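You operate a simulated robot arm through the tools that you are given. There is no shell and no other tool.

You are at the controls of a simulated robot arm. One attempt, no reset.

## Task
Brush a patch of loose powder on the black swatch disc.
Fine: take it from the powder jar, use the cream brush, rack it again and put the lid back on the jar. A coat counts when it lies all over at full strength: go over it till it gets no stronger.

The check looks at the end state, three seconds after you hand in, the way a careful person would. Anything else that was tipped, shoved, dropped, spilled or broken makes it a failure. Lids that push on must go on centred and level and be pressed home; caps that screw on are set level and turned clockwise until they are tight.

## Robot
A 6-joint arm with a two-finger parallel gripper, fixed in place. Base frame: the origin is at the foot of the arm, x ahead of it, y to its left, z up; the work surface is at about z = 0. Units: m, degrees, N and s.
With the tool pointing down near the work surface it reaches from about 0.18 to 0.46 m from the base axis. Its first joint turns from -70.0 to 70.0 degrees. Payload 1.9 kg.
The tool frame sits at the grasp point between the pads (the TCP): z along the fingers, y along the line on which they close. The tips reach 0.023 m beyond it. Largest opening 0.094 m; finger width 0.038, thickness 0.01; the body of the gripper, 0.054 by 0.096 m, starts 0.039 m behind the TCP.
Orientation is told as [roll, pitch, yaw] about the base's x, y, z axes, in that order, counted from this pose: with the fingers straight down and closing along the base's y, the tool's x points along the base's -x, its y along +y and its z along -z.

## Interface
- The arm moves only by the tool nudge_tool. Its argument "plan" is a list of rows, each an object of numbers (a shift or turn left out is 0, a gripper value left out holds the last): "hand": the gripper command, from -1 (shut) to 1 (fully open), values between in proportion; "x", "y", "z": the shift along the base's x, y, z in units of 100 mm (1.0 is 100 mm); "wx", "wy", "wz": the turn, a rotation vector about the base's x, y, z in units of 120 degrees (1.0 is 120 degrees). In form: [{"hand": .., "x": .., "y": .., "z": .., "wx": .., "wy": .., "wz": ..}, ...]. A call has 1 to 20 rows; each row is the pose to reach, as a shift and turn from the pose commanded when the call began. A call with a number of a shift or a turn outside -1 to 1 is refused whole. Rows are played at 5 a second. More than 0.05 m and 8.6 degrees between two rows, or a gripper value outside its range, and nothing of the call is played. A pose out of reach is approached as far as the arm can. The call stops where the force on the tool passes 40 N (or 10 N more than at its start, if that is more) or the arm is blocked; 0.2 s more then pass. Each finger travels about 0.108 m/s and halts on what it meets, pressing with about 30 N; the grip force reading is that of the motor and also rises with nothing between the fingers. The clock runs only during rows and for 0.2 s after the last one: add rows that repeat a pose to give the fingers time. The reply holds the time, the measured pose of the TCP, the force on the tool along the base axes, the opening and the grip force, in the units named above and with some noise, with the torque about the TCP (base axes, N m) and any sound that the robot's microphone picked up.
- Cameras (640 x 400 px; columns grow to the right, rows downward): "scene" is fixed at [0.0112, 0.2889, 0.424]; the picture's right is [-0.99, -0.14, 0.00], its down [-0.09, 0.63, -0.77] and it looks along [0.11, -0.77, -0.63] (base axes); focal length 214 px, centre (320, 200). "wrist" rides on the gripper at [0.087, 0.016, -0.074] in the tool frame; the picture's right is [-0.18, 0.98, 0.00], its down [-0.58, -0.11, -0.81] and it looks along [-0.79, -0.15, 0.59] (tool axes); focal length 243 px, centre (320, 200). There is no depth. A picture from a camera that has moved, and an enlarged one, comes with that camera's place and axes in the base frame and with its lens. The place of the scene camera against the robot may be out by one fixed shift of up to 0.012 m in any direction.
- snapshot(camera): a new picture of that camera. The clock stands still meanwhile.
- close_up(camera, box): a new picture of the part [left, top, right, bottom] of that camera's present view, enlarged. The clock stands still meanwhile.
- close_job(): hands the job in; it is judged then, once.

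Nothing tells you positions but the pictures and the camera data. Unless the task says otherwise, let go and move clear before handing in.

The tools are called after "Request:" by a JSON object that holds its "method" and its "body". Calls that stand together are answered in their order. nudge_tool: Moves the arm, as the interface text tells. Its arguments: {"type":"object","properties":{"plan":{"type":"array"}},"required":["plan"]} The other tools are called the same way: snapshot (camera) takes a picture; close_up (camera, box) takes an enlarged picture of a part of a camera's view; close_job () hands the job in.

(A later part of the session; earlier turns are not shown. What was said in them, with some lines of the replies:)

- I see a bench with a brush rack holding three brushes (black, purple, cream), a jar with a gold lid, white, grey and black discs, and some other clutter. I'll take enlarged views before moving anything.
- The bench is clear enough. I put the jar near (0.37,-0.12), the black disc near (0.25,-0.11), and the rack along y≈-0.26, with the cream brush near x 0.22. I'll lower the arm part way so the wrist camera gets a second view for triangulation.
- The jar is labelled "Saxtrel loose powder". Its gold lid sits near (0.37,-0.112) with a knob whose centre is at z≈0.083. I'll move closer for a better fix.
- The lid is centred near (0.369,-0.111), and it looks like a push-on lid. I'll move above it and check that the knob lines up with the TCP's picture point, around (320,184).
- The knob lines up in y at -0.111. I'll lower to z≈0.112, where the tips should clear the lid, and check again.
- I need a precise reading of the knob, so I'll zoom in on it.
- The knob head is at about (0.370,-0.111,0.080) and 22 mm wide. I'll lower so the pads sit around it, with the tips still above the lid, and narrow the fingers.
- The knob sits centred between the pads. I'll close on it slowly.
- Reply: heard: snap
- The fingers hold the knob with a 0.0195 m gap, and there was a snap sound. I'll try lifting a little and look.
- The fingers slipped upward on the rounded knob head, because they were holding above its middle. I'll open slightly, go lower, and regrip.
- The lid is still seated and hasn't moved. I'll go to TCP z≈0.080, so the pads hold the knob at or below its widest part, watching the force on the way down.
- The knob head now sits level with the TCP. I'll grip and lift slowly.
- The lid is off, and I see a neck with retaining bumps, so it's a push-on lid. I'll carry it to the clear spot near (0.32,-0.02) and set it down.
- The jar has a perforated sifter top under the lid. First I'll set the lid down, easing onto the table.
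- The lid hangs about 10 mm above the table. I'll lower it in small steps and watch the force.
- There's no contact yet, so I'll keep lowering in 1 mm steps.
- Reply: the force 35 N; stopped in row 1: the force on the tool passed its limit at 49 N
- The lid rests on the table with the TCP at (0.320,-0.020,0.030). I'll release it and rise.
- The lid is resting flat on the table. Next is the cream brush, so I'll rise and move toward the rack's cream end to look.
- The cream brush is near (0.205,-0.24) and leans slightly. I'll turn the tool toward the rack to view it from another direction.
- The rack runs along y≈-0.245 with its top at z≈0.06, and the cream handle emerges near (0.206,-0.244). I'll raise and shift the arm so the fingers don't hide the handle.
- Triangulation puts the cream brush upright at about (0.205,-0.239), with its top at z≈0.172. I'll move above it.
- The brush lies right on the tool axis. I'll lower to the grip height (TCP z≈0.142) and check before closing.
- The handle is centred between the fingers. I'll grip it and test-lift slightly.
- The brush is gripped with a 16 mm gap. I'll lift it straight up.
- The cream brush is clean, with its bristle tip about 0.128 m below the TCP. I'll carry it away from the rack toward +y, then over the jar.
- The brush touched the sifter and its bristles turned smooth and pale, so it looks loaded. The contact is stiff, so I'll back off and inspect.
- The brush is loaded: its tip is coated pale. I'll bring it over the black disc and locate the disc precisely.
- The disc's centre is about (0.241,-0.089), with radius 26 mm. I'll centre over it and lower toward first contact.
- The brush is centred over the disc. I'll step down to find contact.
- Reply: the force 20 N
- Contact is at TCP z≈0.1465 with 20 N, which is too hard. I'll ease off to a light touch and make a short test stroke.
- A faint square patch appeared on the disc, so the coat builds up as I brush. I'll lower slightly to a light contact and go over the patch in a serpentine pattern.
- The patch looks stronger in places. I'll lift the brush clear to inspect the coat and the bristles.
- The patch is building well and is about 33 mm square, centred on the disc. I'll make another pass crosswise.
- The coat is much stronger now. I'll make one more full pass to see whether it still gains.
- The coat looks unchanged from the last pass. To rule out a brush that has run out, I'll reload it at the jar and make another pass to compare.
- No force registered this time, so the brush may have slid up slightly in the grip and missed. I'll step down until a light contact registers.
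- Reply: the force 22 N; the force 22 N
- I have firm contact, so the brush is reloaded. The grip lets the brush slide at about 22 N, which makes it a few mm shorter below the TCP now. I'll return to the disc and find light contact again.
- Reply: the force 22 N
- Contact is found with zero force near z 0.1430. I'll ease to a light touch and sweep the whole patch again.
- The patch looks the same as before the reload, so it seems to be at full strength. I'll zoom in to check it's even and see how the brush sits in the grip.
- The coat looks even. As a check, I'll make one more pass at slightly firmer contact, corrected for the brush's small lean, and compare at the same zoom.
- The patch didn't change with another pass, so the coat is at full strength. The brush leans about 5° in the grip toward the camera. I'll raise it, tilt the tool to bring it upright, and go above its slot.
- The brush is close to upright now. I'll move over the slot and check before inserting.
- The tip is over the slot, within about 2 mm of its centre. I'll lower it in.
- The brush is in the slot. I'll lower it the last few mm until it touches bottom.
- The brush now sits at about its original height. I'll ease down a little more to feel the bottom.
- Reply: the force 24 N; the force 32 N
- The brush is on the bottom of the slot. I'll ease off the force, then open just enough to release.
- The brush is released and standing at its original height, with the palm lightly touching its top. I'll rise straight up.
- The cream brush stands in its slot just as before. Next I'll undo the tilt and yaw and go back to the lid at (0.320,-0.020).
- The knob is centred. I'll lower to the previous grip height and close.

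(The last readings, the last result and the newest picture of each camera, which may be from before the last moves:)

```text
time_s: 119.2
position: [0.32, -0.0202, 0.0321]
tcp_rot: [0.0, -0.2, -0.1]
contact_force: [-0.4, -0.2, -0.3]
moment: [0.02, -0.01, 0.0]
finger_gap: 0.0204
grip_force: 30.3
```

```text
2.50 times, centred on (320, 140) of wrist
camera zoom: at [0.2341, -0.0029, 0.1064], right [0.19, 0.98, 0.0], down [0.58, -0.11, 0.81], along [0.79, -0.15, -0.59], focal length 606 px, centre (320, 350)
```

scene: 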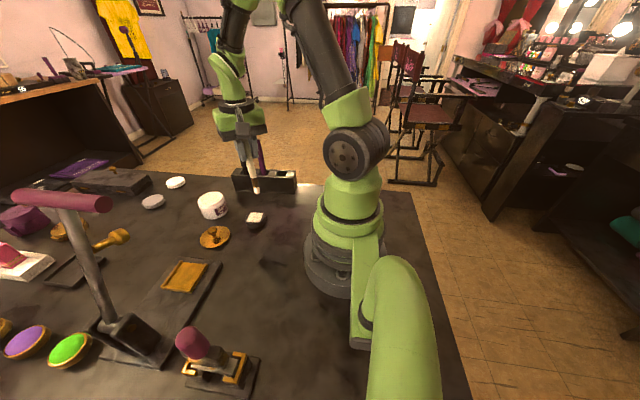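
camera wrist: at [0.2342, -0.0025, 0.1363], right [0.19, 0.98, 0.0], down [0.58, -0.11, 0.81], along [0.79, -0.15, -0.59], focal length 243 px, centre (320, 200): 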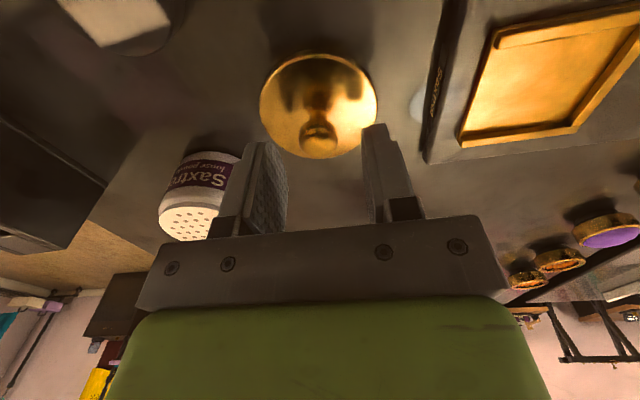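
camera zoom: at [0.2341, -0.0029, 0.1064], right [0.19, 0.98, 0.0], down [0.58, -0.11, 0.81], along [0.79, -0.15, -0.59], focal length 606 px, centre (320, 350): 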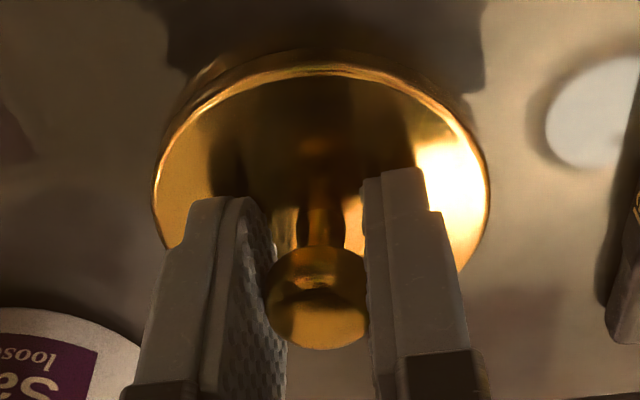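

The lid is gripped as before. I'll lift it and carry it back over the jar.

Request:
{"method": "nudge_tool", "body": {"plan": [{"z": 0.1}, {"z": 0.3}, {"z": 0.55}, {"z": 0.8}, {"z": 0.9}, {"z": 0.9, "x": 0.1, "y": -0.2}, {"z": 0.9, "x": 0.2, "y": -0.4}, {"z": 0.9, "x": 0.35, "y": -0.6}, {"z": 0.9, "x": 0.5, "y": -0.8}, {"z": 0.9, "x": 0.5, "y": -0.912}, {"z": 0.9, "x": 0.5, "y": -0.912}]}}

Request:
{"method": "close_up", "body": {"camera": "scene", "box": [180, 160, 260, 230]}}

Request:
{"method": "snapshot", "body": {"camera": "wrist"}}

```text
time_s: 121.6
position: [0.3695, -0.113, 0.1208]
tcp_rot: [0.0, -0.2, -0.2]
contact_force: [0.9, 0.7, -0.2]
moment: [0.0, -0.01, 0.02]
finger_gap: 0.0203
grip_force: 29.9
```

```text
5.71 times, centred on (220, 195) of scene
camera zoom: at [0.0112, 0.2889, 0.424], right [-0.99, -0.14, 0.0], down [-0.09, 0.63, -0.77], along [0.11, -0.77, -0.63], focal length 1226 px, centre (891, 229)
```

zoom: 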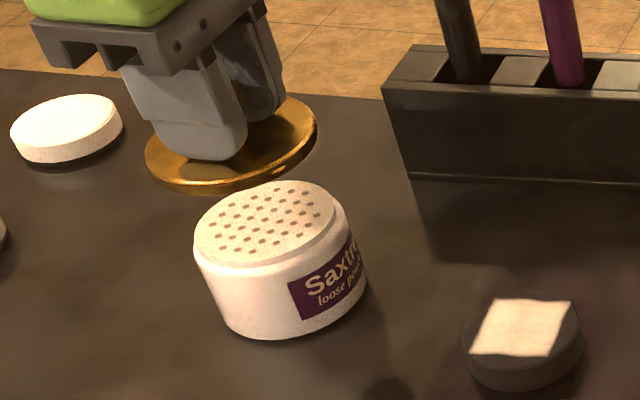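

```text
taken
camera wrist: at [0.2839, -0.0956, 0.197], right [0.19, 0.98, 0.0], down [0.58, -0.11, 0.81], along [0.79, -0.15, -0.59], focal length 243 px, centre (320, 200)
```

wrist: 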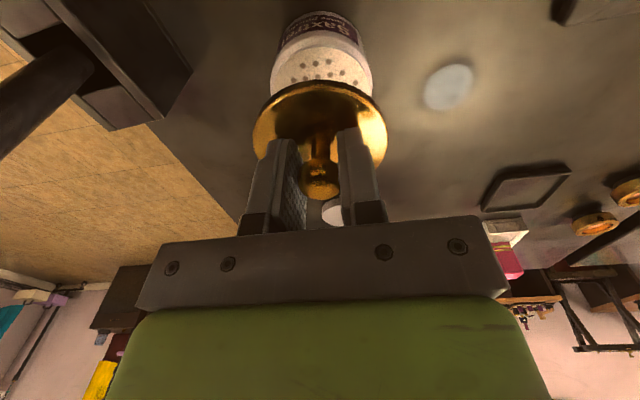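

Request:
{"method": "close_up", "body": {"camera": "wrist", "box": [240, 0, 400, 110]}}

Request:
{"method": "close_up", "body": {"camera": "wrist", "box": [220, 60, 420, 220]}}

```text
3.64 times, centred on (320, 55) of wrist
camera zoom: at [0.2839, -0.0956, 0.197], right [0.19, 0.98, 0.0], down [0.58, -0.11, 0.81], along [0.79, -0.15, -0.59], focal length 882 px, centre (320, 727)
```

zoom: 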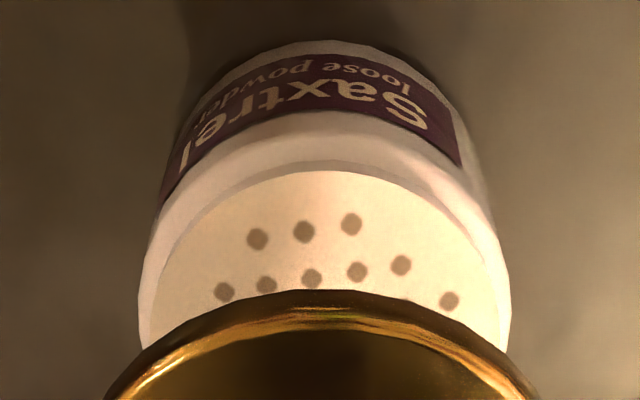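

```text
2.50 times, centred on (320, 140) of wrist
camera zoom: at [0.2839, -0.0956, 0.197], right [0.19, 0.98, 0.0], down [0.58, -0.11, 0.81], along [0.79, -0.15, -0.59], focal length 606 px, centre (320, 350)
```

zoom: 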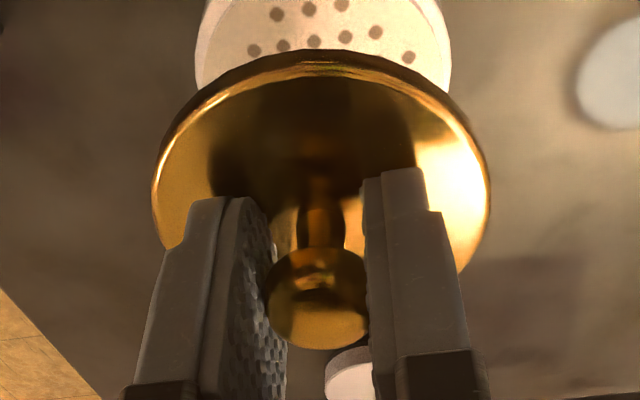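

The lid's axis is about 1 mm short in y compared with the jar. I'll correct that and lower to just above the neck.

Request:
{"method": "nudge_tool", "body": {"plan": [{"y": 0.009}, {"y": 0.009, "z": -0.1}, {"y": 0.009, "z": -0.2}, {"y": 0.009, "z": -0.2}]}}

Request:
{"method": "close_up", "body": {"camera": "wrist", "box": [240, 0, 400, 110]}}

Request:
{"method": "close_up", "body": {"camera": "scene", "box": [190, 170, 250, 220]}}

```text
time_s: 122.6
position: [0.3697, -0.1105, 0.1014]
tcp_rot: [0.0, -0.2, -0.1]
contact_force: [-0.2, 0.3, -0.5]
moment: [0.0, 0.01, 0.01]
finger_gap: 0.0202
grip_force: 30.3
```

```text
3.64 times, centred on (320, 55) of wrist
camera zoom: at [0.284, -0.0928, 0.1769], right [0.19, 0.98, 0.0], down [0.58, -0.11, 0.81], along [0.79, -0.15, -0.59], focal length 882 px, centre (320, 727)
```

zoom: 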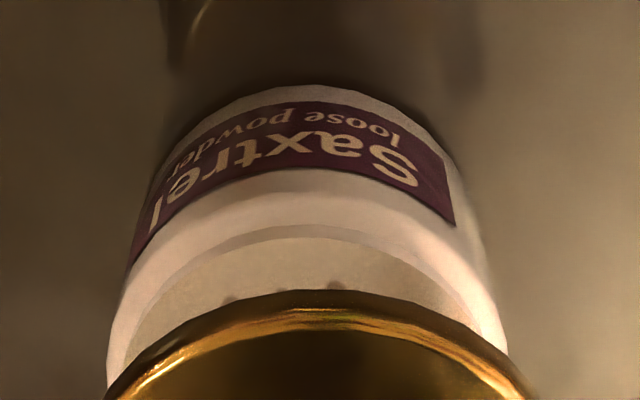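

```text
8.00 times, centred on (220, 195) of scene
camera zoom: at [0.0112, 0.2889, 0.424], right [-0.99, -0.14, 0.0], down [-0.09, 0.63, -0.77], along [0.11, -0.77, -0.63], focal length 1716 px, centre (1120, 240)
```

zoom: 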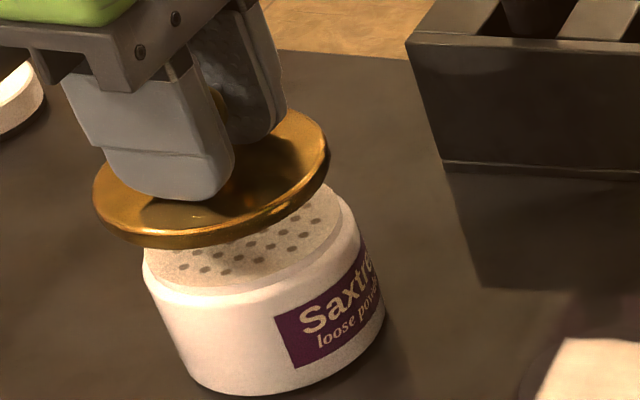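

The previous view was taken before the arm had settled, and the y correction overshot. Matching the camera's place at the original grip (y −0.0937), I'll go back 0.9 mm and let it settle.

Request:
{"method": "nudge_tool", "body": {"plan": [{"y": -0.009}, {"y": -0.009}, {"y": -0.009}, {"y": -0.009}]}}

Request:
{"method": "close_up", "body": {"camera": "wrist", "box": [220, 20, 420, 220]}}

Request:
{"method": "close_up", "body": {"camera": "scene", "box": [190, 170, 250, 220]}}

```text
time_s: 123.6
position: [0.3697, -0.1105, 0.1015]
tcp_rot: [0.1, -0.2, -0.2]
contact_force: [-0.4, -0.3, -1.2]
moment: [0.0, 0.0, 0.0]
finger_gap: 0.0205
grip_force: 29.7
```

```text
2.00 times, centred on (320, 120) of wrist
camera zoom: at [0.2841, -0.0936, 0.1771], right [0.19, 0.98, 0.0], down [0.58, -0.11, 0.81], along [0.79, -0.15, -0.59], focal length 485 px, centre (320, 360)
```

zoom: 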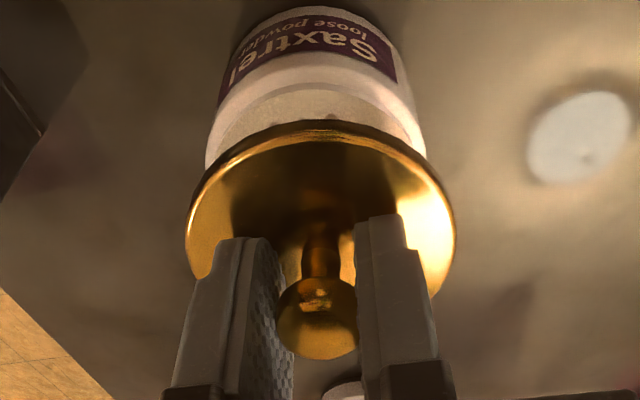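

```text
8.00 times, centred on (220, 195) of scene
camera zoom: at [0.0112, 0.2889, 0.424], right [-0.99, -0.14, 0.0], down [-0.09, 0.63, -0.77], along [0.11, -0.77, -0.63], focal length 1716 px, centre (1120, 240)
```

zoom: 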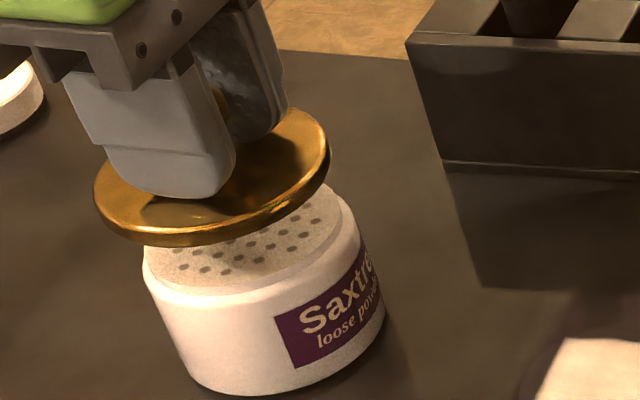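

The alignment now matches the original grip. I'll lower onto the neck slowly.

Request:
{"method": "nudge_tool", "body": {"plan": [{"z": -0.04}, {"z": -0.08}, {"z": -0.1}, {"z": -0.11}, {"z": -0.12}, {"z": -0.12}]}}

Request:
{"method": "close_up", "body": {"camera": "scene", "box": [190, 170, 250, 220]}}

Request:
{"method": "close_up", "body": {"camera": "wrist", "box": [220, 20, 420, 220]}}

```text
time_s: 125.0
position: [0.3707, -0.111, 0.089]
tcp_rot: [0.1, -0.3, -0.1]
contact_force: [-0.3, -0.7, -0.5]
moment: [0.0, 0.0, -0.01]
finger_gap: 0.0204
grip_force: 30.1
```

```text
8.00 times, centred on (220, 195) of scene
camera zoom: at [0.0112, 0.2889, 0.424], right [-0.99, -0.14, 0.0], down [-0.09, 0.63, -0.77], along [0.11, -0.77, -0.63], focal length 1716 px, centre (1120, 240)
```

zoom: 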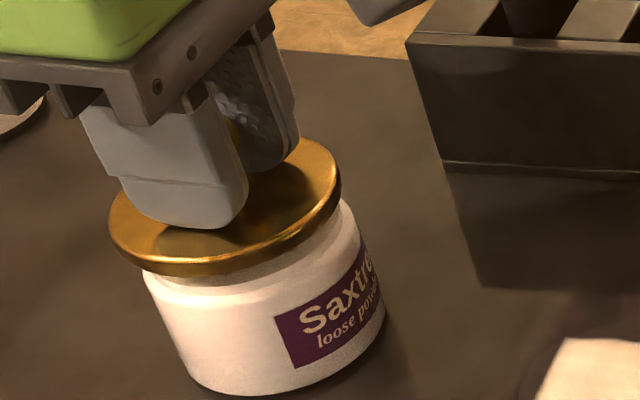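

```text
2.00 times, centred on (320, 120) of wrist
camera zoom: at [0.2844, -0.0942, 0.1642], right [0.19, 0.98, 0.0], down [0.58, -0.11, 0.81], along [0.79, -0.15, -0.59], focal length 485 px, centre (320, 360)
```

zoom: 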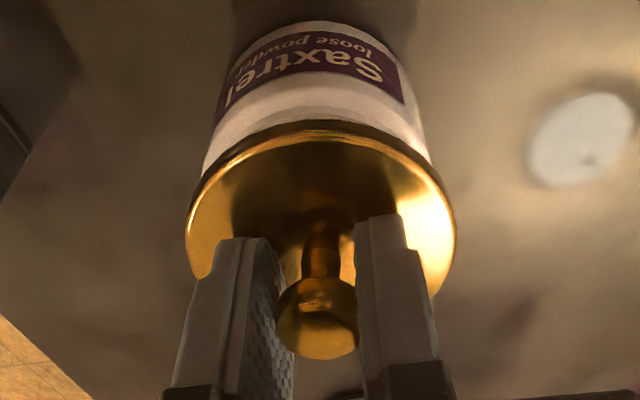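

Alignment looks good. I'll lower onto the snap and feel for resistance.

Request:
{"method": "nudge_tool", "body": {"plan": [{"z": -0.02}, {"z": -0.04}, {"z": -0.04}]}}

Request:
{"method": "nudge_tool", "body": {"plan": [{"z": -0.01}, {"z": -0.02}, {"z": -0.02}]}}

Request:
{"method": "close_up", "body": {"camera": "scene", "box": [190, 170, 250, 220]}}

```text
time_s: 125.8
position: [0.3708, -0.1112, 0.0853]
tcp_rot: [0.1, -0.2, -0.1]
contact_force: [-0.2, 0.2, 0.4]
moment: [-0.03, 0.04, 0.02]
finger_gap: 0.02
grip_force: 30.2
```

```text
time_s: 126.6
position: [0.3708, -0.1112, 0.0824]
tcp_rot: [0.1, -0.2, -0.1]
contact_force: [0.0, 0.1, -0.7]
moment: [-0.02, 0.01, 0.01]
finger_gap: 0.0204
grip_force: 29.8
```

```text
8.00 times, centred on (220, 195) of scene
camera zoom: at [0.0112, 0.2889, 0.424], right [-0.99, -0.14, 0.0], down [-0.09, 0.63, -0.77], along [0.11, -0.77, -0.63], focal length 1716 px, centre (1120, 240)
```

zoom: 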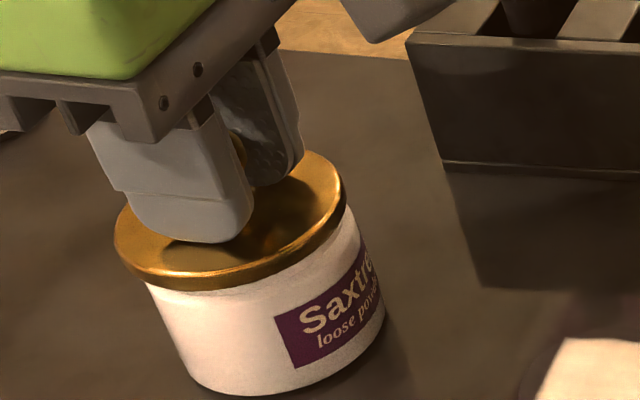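

The lid is on the neck. I'll press it home in small steps, watching force and sound.

Request:
{"method": "nudge_tool", "body": {"plan": [{"z": -0.01}, {"z": -0.015}, {"z": -0.015}]}}

Request:
{"method": "nudge_tool", "body": {"plan": [{"z": -0.008}, {"z": -0.008}]}}

Request:
{"method": "nudge_tool", "body": {"plan": [{"z": -0.008}, {"z": -0.008}]}}

```text
time_s: 127.4
position: [0.3711, -0.1105, 0.0824]
tcp_rot: [0.0, -0.2, -0.1]
contact_force: [0.0, 0.3, 0.4]
moment: [0.01, 0.01, 0.02]
finger_gap: 0.0202
grip_force: 30.0
```

```text
time_s: 128.0
position: [0.3708, -0.1104, 0.0813]
tcp_rot: [0.0, -0.1, -0.2]
contact_force: [-0.1, -0.4, 0.0]
moment: [-0.03, -0.02, 0.01]
finger_gap: 0.0203
grip_force: 29.8
```

```text
time_s: 128.6
position: [0.3715, -0.111, 0.0792]
tcp_rot: [0.0, -0.2, 0.0]
contact_force: [-2.0, 3.1, 12.0]
moment: [0.07, 0.18, -0.02]
finger_gap: 0.0203
grip_force: 29.8
```

Request:
{"method": "nudge_tool", "body": {"plan": [{"z": -0.007}, {"z": -0.007}]}}

Request:
{"method": "nudge_tool", "body": {"plan": [{"z": -0.005}, {"z": -0.005}]}}

Request:
{"method": "close_up", "body": {"camera": "scene", "box": [190, 170, 250, 220]}}

Request:
{"method": "close_up", "body": {"camera": "wrist", "box": [220, 20, 420, 220]}}

```text
time_s: 129.2
position: [0.3713, -0.111, 0.0811]
tcp_rot: [0.0, -0.5, -0.1]
contact_force: [-0.5, 3.5, 28.1]
moment: [0.06, 0.27, -0.01]
finger_gap: 0.0203
grip_force: 29.9
```

```text
time_s: 129.8
position: [0.3716, -0.1104, 0.0789]
tcp_rot: [-0.1, -0.4, -0.1]
contact_force: [2.8, -2.0, 37.3]
moment: [-0.04, 0.19, -0.04]
finger_gap: 0.0204
grip_force: 30.0
```

```text
8.00 times, centred on (220, 195) of scene
camera zoom: at [0.0111, 0.289, 0.424], right [-0.99, -0.14, 0.0], down [-0.09, 0.63, -0.77], along [0.11, -0.77, -0.63], focal length 1716 px, centre (1120, 240)
```

zoom: 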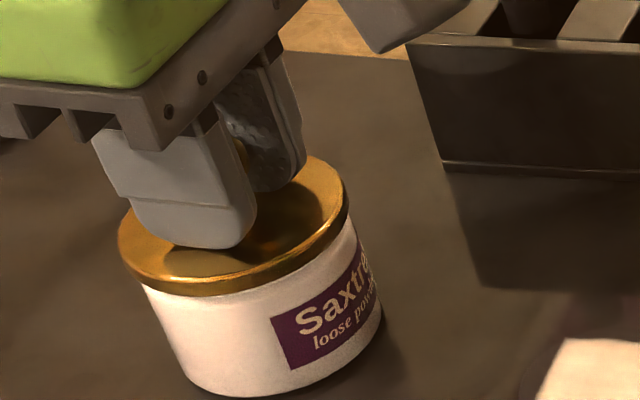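

```text
2.00 times, centred on (320, 120) of wrist
camera zoom: at [0.2844, -0.0944, 0.155], right [0.19, 0.98, 0.0], down [0.57, -0.11, 0.81], along [0.8, -0.15, -0.58], focal length 485 px, centre (320, 360)
```

zoom: 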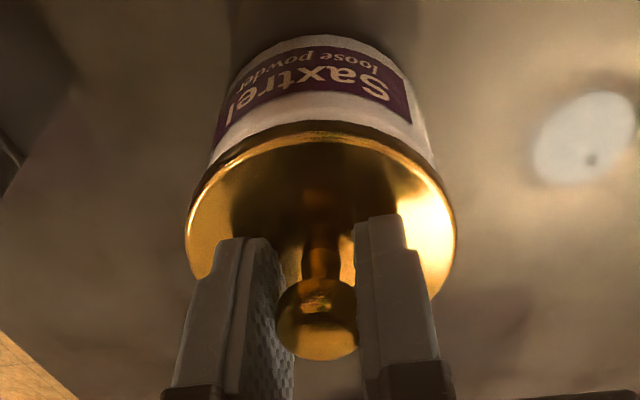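

Force reached 37 N with the lid seated at about its original height, but I heard no snap. I'll ease off, release, and compare with the first view.

Request:
{"method": "nudge_tool", "body": {"plan": [{"z": 0.01}, {"z": 0.02}, {"z": 0.02, "hand": -0.6}, {"z": 0.02, "hand": -0.4}, {"z": 0.02, "hand": -0.2}, {"z": 0.02, "hand": -0.2}, {"z": 0.2}, {"z": 0.5}, {"z": 0.5}]}}

Request:
{"method": "close_up", "body": {"camera": "scene", "box": [180, 160, 290, 240]}}

Request:
{"method": "close_up", "body": {"camera": "scene", "box": [190, 170, 250, 220]}}

Request:
{"method": "close_up", "body": {"camera": "wrist", "box": [240, 0, 400, 140]}}

```text
time_s: 131.8
position: [0.3693, -0.1114, 0.1289]
tcp_rot: [-0.1, -0.2, -0.1]
contact_force: [0.5, 0.0, -0.4]
moment: [0.03, -0.01, -0.01]
finger_gap: 0.0374
grip_force: 0.0
heard: snap
```

```text
5.00 times, centred on (235, 200) of scene
camera zoom: at [0.0112, 0.2889, 0.424], right [-0.99, -0.14, 0.0], down [-0.09, 0.63, -0.77], along [0.11, -0.77, -0.63], focal length 1072 px, centre (745, 200)
```

zoom: 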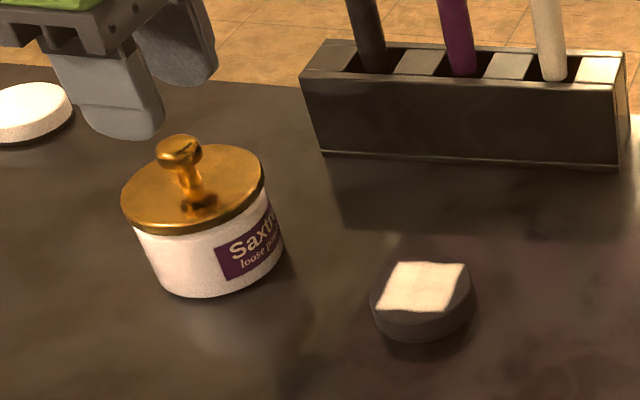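

```text
8.00 times, centred on (220, 195) of scene
camera zoom: at [0.0112, 0.2889, 0.424], right [-0.99, -0.14, 0.0], down [-0.09, 0.63, -0.77], along [0.11, -0.77, -0.63], focal length 1716 px, centre (1120, 240)
```

zoom: 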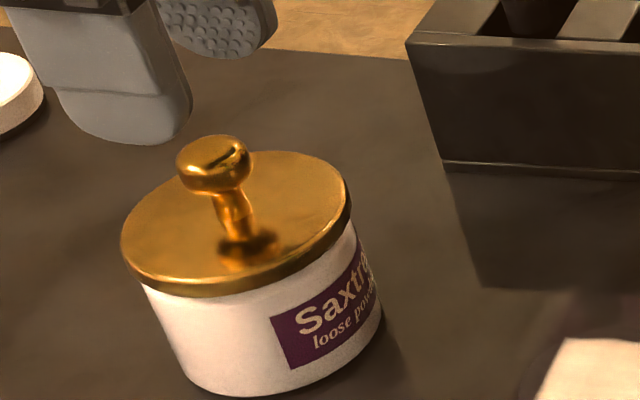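

```text
2.86 times, centred on (320, 70) of wrist
camera zoom: at [0.2837, -0.0941, 0.2044], right [0.19, 0.98, 0.0], down [0.58, -0.11, 0.81], along [0.79, -0.15, -0.59], focal length 693 px, centre (320, 571)
```

zoom: 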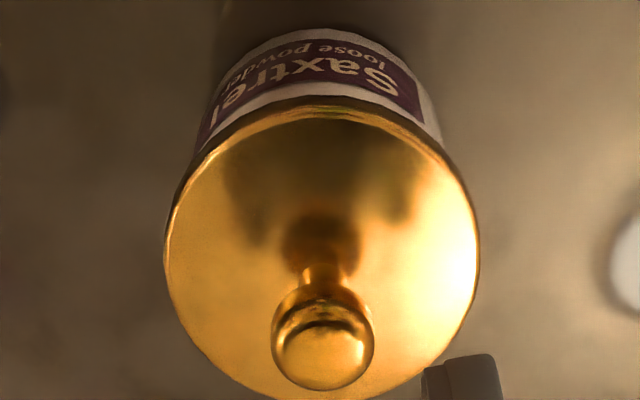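

A snap was heard and the lid sits level, at or slightly below its original height. To be sure it's home, I'll close the fingers and press straight down on the knob.

Request:
{"method": "nudge_tool", "body": {"plan": [{"z": 0.05, "hand": -0.5}, {"z": 0.05, "hand": -1}, {"z": 0.05, "hand": -1}, {"z": 0.05, "hand": -1}, {"z": 0.05, "hand": -1}]}}

Request:
{"method": "nudge_tool", "body": {"plan": [{"z": -0.05}, {"z": -0.1}, {"z": -0.14}, {"z": -0.16}, {"z": -0.16}]}}

Request:
{"method": "close_up", "body": {"camera": "scene", "box": [190, 160, 250, 220]}}

Request:
{"method": "close_up", "body": {"camera": "wrist", "box": [220, 20, 420, 240]}}

```text
time_s: 133.0
position: [0.3694, -0.1111, 0.1346]
tcp_rot: [0.0, -0.3, -0.1]
contact_force: [0.1, -0.7, 0.7]
moment: [0.02, -0.03, -0.03]
finger_gap: 0.0
grip_force: 29.7
```

```text
time_s: 134.2
position: [0.3712, -0.111, 0.1178]
tcp_rot: [0.0, -0.2, -0.2]
contact_force: [0.2, 0.8, -0.3]
moment: [-0.03, -0.03, -0.05]
finger_gap: 0.0
grip_force: 29.8
```

```text
6.67 times, centred on (220, 190) of scene
camera zoom: at [0.0112, 0.2889, 0.424], right [-0.99, -0.14, 0.0], down [-0.09, 0.63, -0.77], along [0.11, -0.77, -0.63], focal length 1430 px, centre (987, 267)
```

zoom: 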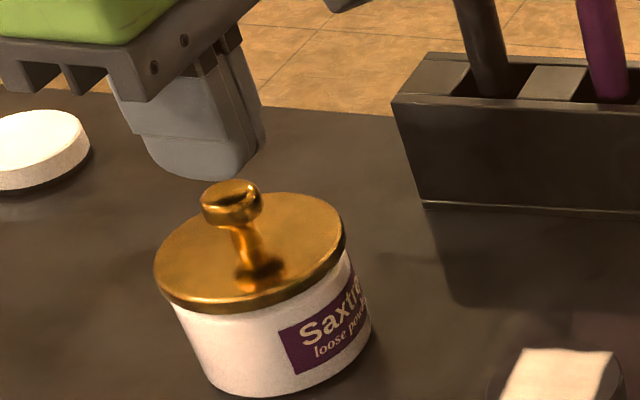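

```text
1.82 times, centred on (320, 130) of wrist
camera zoom: at [0.2842, -0.094, 0.193], right [0.19, 0.98, 0.0], down [0.58, -0.11, 0.81], along [0.79, -0.15, -0.59], focal length 441 px, centre (320, 327)
```

zoom: 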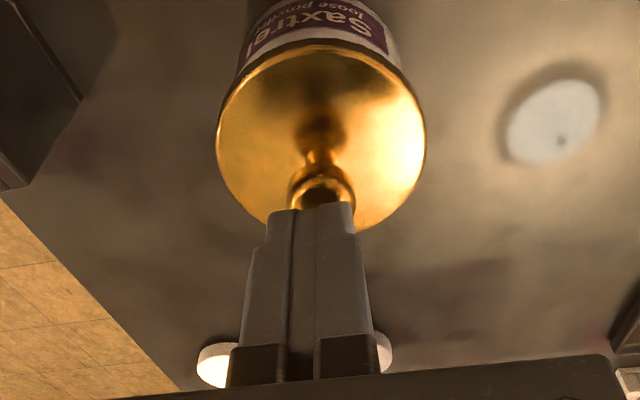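

Request:
{"method": "nudge_tool", "body": {"plan": [{"z": -0.02}, {"z": -0.04}, {"z": -0.04}]}}

Request:
{"method": "nudge_tool", "body": {"plan": [{"z": -0.015}, {"z": -0.015}]}}

Request:
{"method": "nudge_tool", "body": {"plan": [{"z": -0.015}, {"z": -0.015}]}}

Request:
{"method": "close_up", "body": {"camera": "scene", "box": [190, 160, 250, 220]}}

```text
time_s: 135.0
position: [0.3699, -0.1106, 0.1134]
tcp_rot: [0.1, -0.2, -0.2]
contact_force: [0.8, -0.5, -0.4]
moment: [-0.05, 0.06, 0.0]
finger_gap: 0.0
grip_force: 29.8
```

```text
time_s: 135.6
position: [0.3709, -0.1122, 0.1116]
tcp_rot: [0.0, -0.2, -0.1]
contact_force: [-0.6, -0.3, -0.2]
moment: [-0.02, 0.03, 0.01]
finger_gap: 0.0
grip_force: 29.9
```

```text
time_s: 136.2
position: [0.3704, -0.1105, 0.1102]
tcp_rot: [0.0, -0.1, -0.1]
contact_force: [0.3, -0.4, -0.2]
moment: [-0.02, 0.02, -0.01]
finger_gap: 0.0002
grip_force: 29.9
```

```text
6.67 times, centred on (220, 190) of scene
camera zoom: at [0.0112, 0.2889, 0.424], right [-0.99, -0.14, 0.0], down [-0.09, 0.63, -0.77], along [0.11, -0.77, -0.63], focal length 1430 px, centre (987, 267)
```

zoom: 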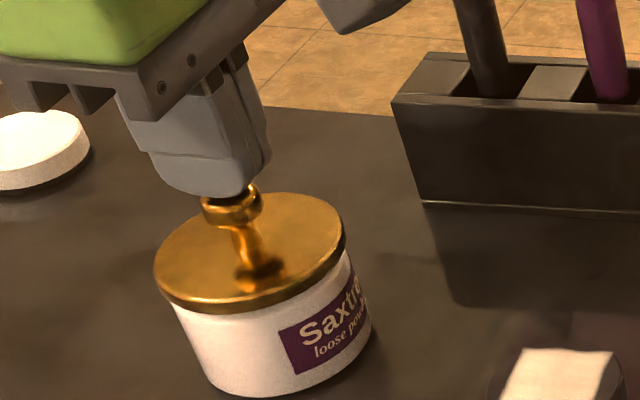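

Request:
{"method": "nudge_tool", "body": {"plan": [{"z": -0.01}, {"z": -0.01}]}}

Request:
{"method": "nudge_tool", "body": {"plan": [{"z": -0.01}, {"z": -0.01}]}}

Request:
{"method": "nudge_tool", "body": {"plan": [{"z": -0.01}, {"z": -0.01}]}}

```text
time_s: 136.8
position: [0.3707, -0.1115, 0.1098]
tcp_rot: [0.0, -0.2, -0.1]
contact_force: [-0.2, -0.6, 0.4]
moment: [-0.01, -0.01, 0.02]
finger_gap: 0.0001
grip_force: 29.8
```

```text
time_s: 137.4
position: [0.3698, -0.1115, 0.1088]
tcp_rot: [0.0, -0.3, -0.1]
contact_force: [-0.4, -0.5, -0.7]
moment: [-0.04, -0.01, 0.0]
finger_gap: 0.0001
grip_force: 29.9
```

```text
time_s: 138.0
position: [0.3698, -0.1104, 0.1066]
tcp_rot: [0.1, -0.1, -0.1]
contact_force: [-0.5, -1.1, 0.7]
moment: [0.02, -0.03, 0.01]
finger_gap: 0.0
grip_force: 30.0
```

Request:
{"method": "nudge_tool", "body": {"plan": [{"z": -0.008}, {"z": -0.008}]}}

Request:
{"method": "nudge_tool", "body": {"plan": [{"z": -0.008}, {"z": -0.008}]}}

Request:
{"method": "nudge_tool", "body": {"plan": [{"z": -0.008}, {"z": -0.008}]}}

Request:
{"method": "close_up", "body": {"camera": "scene", "box": [190, 160, 250, 220]}}

```text
time_s: 138.6
position: [0.3698, -0.1114, 0.1065]
tcp_rot: [0.0, -0.2, -0.1]
contact_force: [-1.2, 1.3, 3.2]
moment: [0.01, 0.05, -0.02]
finger_gap: 0.0002
grip_force: 29.8
```

```text
time_s: 139.2
position: [0.3706, -0.1124, 0.1059]
tcp_rot: [0.0, -0.2, -0.1]
contact_force: [-12.1, 3.3, 26.5]
moment: [0.06, 0.25, 0.0]
finger_gap: 0.0002
grip_force: 29.8
```

```text
time_s: 139.6
position: [0.3708, -0.1108, 0.1055]
tcp_rot: [-0.1, -0.3, -0.2]
contact_force: [-4.1, 0.5, 8.6]
moment: [0.04, 0.09, 0.02]
finger_gap: 0.0
grip_force: 29.9
stopped in row 1: the force on the tool passed its limit at 43 N (the readings are from after the stop); the commanded pose is now the measured one
```

```text
6.67 times, centred on (220, 190) of scene
camera zoom: at [0.0112, 0.2889, 0.424], right [-0.99, -0.14, 0.0], down [-0.09, 0.63, -0.77], along [0.11, -0.77, -0.63], focal length 1430 px, centre (987, 267)
```

zoom: 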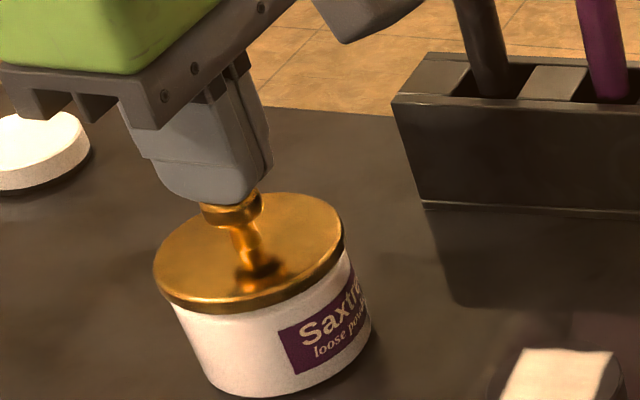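

I pressed the knob to 43 N against a hard stop without movement, so the lid is home. I'll rise clear, open the fingers and inspect everything.

Request:
{"method": "nudge_tool", "body": {"plan": [{"z": 0.05}, {"z": 0.2}, {"z": 0.4}, {"z": 0.6}, {"z": 0.8}, {"z": 1.0}, {"z": 1.0}]}}

Request:
{"method": "nudge_tool", "body": {"plan": [{"x": -0.2, "y": 0.1, "z": 0.2}, {"x": -0.4, "y": 0.2, "z": 0.4}, {"x": -0.6, "y": 0.3, "z": 0.6}, {"x": -0.8, "y": 0.3, "z": 0.8, "hand": 0}, {"x": -1.0, "y": 0.3, "z": 1.0, "hand": 0.5}, {"x": -1.0, "y": 0.3, "z": 1.0, "hand": 1}, {"x": -1.0, "y": 0.3, "z": 1.0, "hand": 1}]}}

Request:
{"method": "snapshot", "body": {"camera": "scene"}}

Request:
{"method": "close_up", "body": {"camera": "scene", "box": [180, 160, 290, 240]}}

Request:
{"method": "snapshot", "body": {"camera": "wrist"}}

Request:
{"method": "close_up", "body": {"camera": "wrist", "box": [160, 0, 400, 150]}}

```text
time_s: 141.2
position: [0.3703, -0.1119, 0.2068]
tcp_rot: [0.0, -0.4, -0.1]
contact_force: [0.4, 0.2, -0.2]
moment: [0.01, 0.01, 0.0]
finger_gap: 0.0
grip_force: 29.7
```

```text
time_s: 142.8
position: [0.2711, -0.0802, 0.3062]
tcp_rot: [-0.1, -0.2, -0.1]
contact_force: [0.2, -0.5, -0.3]
moment: [0.02, -0.03, 0.02]
finger_gap: 0.0942
grip_force: 0.1
```

```text
taken
```

scene: 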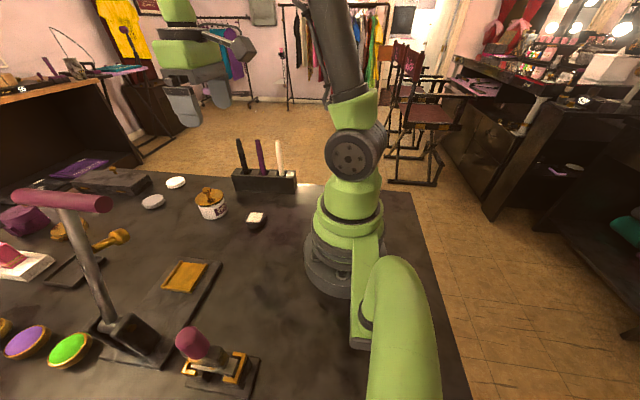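

```text
5.00 times, centred on (235, 200) of scene
camera zoom: at [0.0112, 0.2889, 0.424], right [-0.99, -0.14, 0.0], down [-0.09, 0.63, -0.77], along [0.11, -0.77, -0.63], focal length 1072 px, centre (745, 200)
```

zoom: 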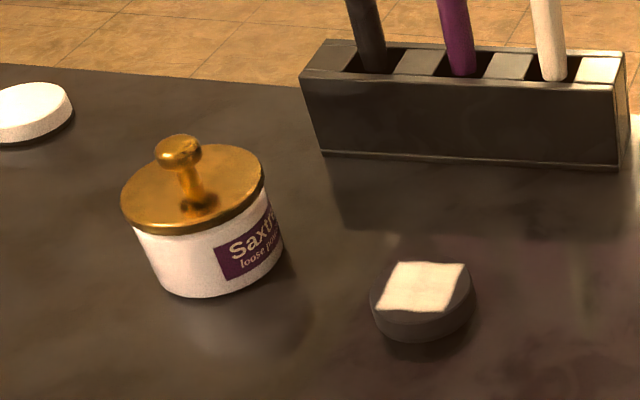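

```text
taken
camera wrist: at [0.1846, -0.063, 0.3818], right [0.19, 0.98, 0.0], down [0.58, -0.11, 0.81], along [0.79, -0.15, -0.59], focal length 243 px, centre (320, 200)
```

wrist: 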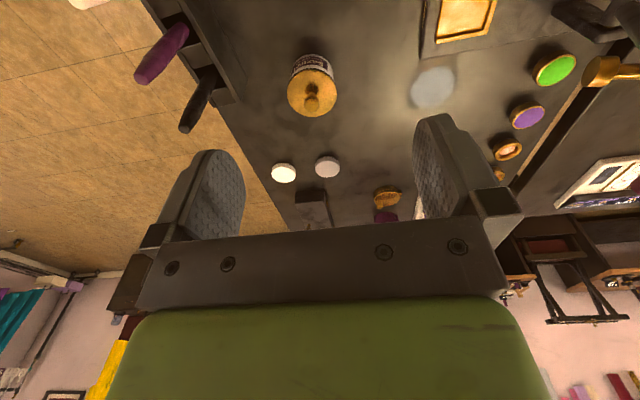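

```text
2.67 times, centred on (280, 75) of wrist
camera zoom: at [0.1846, -0.063, 0.3818], right [0.19, 0.98, 0.0], down [0.58, -0.11, 0.81], along [0.79, -0.15, -0.59], focal length 647 px, centre (427, 533)
```

zoom: 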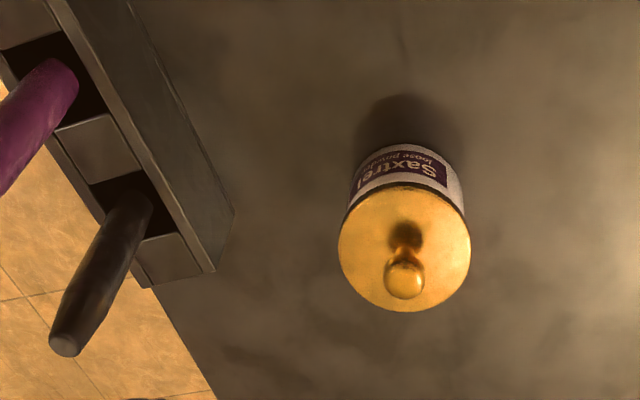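

Everything is back in place: lid level, brush racked, patch applied. One last close look at the disc, lid and rack before handing in.

Request:
{"method": "close_up", "body": {"camera": "scene", "box": [245, 205, 275, 230]}}

Request:
{"method": "close_up", "body": {"camera": "scene", "box": [190, 180, 235, 225]}}

Request:
{"method": "close_up", "body": {"camera": "scene", "box": [220, 130, 310, 210]}}

```text
16.00 times, centred on (260, 218) of scene
camera zoom: at [0.0112, 0.2889, 0.424], right [-0.99, -0.14, 0.0], down [-0.09, 0.63, -0.77], along [0.11, -0.77, -0.63], focal length 3432 px, centre (1280, -80)
```

zoom: 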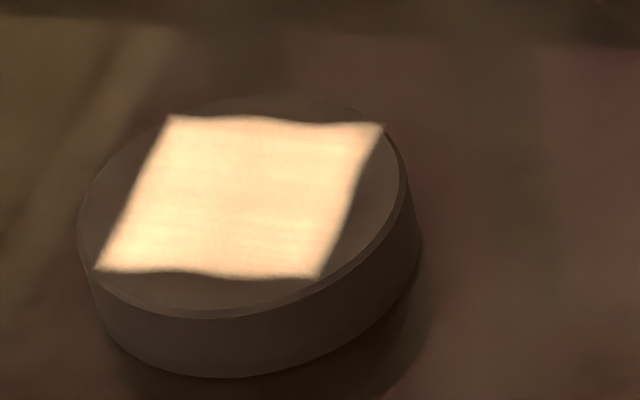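

```text
8.89 times, centred on (212, 202) of scene
camera zoom: at [0.0112, 0.2889, 0.424], right [-0.99, -0.14, 0.0], down [-0.09, 0.63, -0.77], along [0.11, -0.77, -0.63], focal length 1906 px, centre (1276, 178)
```

zoom: 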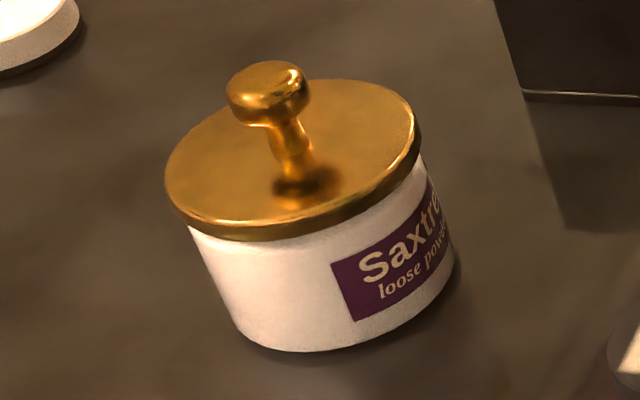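

```text
5.00 times, centred on (265, 170) of scene
camera zoom: at [0.0112, 0.2889, 0.424], right [-0.99, -0.14, 0.0], down [-0.09, 0.63, -0.77], along [0.11, -0.77, -0.63], focal length 1072 px, centre (595, 350)
```

zoom: 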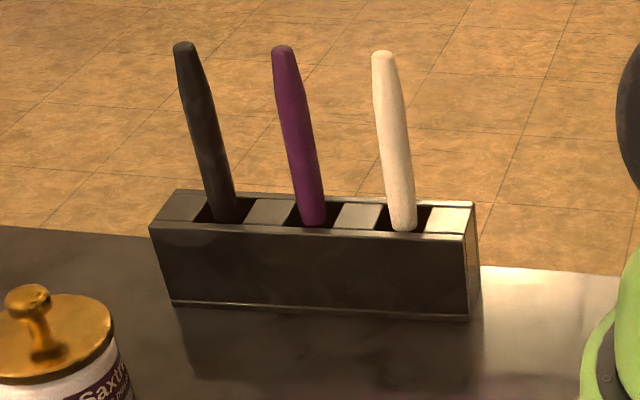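

The powder patch lies evenly on the black disc and stopped getting stronger. The cream brush is racked, the lid is centred, level and pressed home, and the arm is clear. I'm handing the job in.

Request:
{"method": "close_job", "body": {}}

```text
The job is handed in.
```

The black disc now has a patch of loose powder on it, and I've handed the job in. The check's result hasn't come back to me.

- **Coat:** The patch is about 33 mm square, in the middle of the disc, and looks even in the close-ups. I reloaded the brush at the jar and went over the patch twice more. It got no stronger, so I took it as full strength.
- **Brush:** The cream brush is back in its slot, upright and at its original height. The rack and the other two brushes look unmoved.
- **Lid:** It is back on the jar, centred and level. I heard a snap as I let go of it. Pressing on the knob to 43 N afterwards didn't move it, so I take it to be home.
- **Small shifts:** The jar moved about 1 mm and the disc about 0.5 mm during the work. I saw nothing tipped or spilled in the last pictures.
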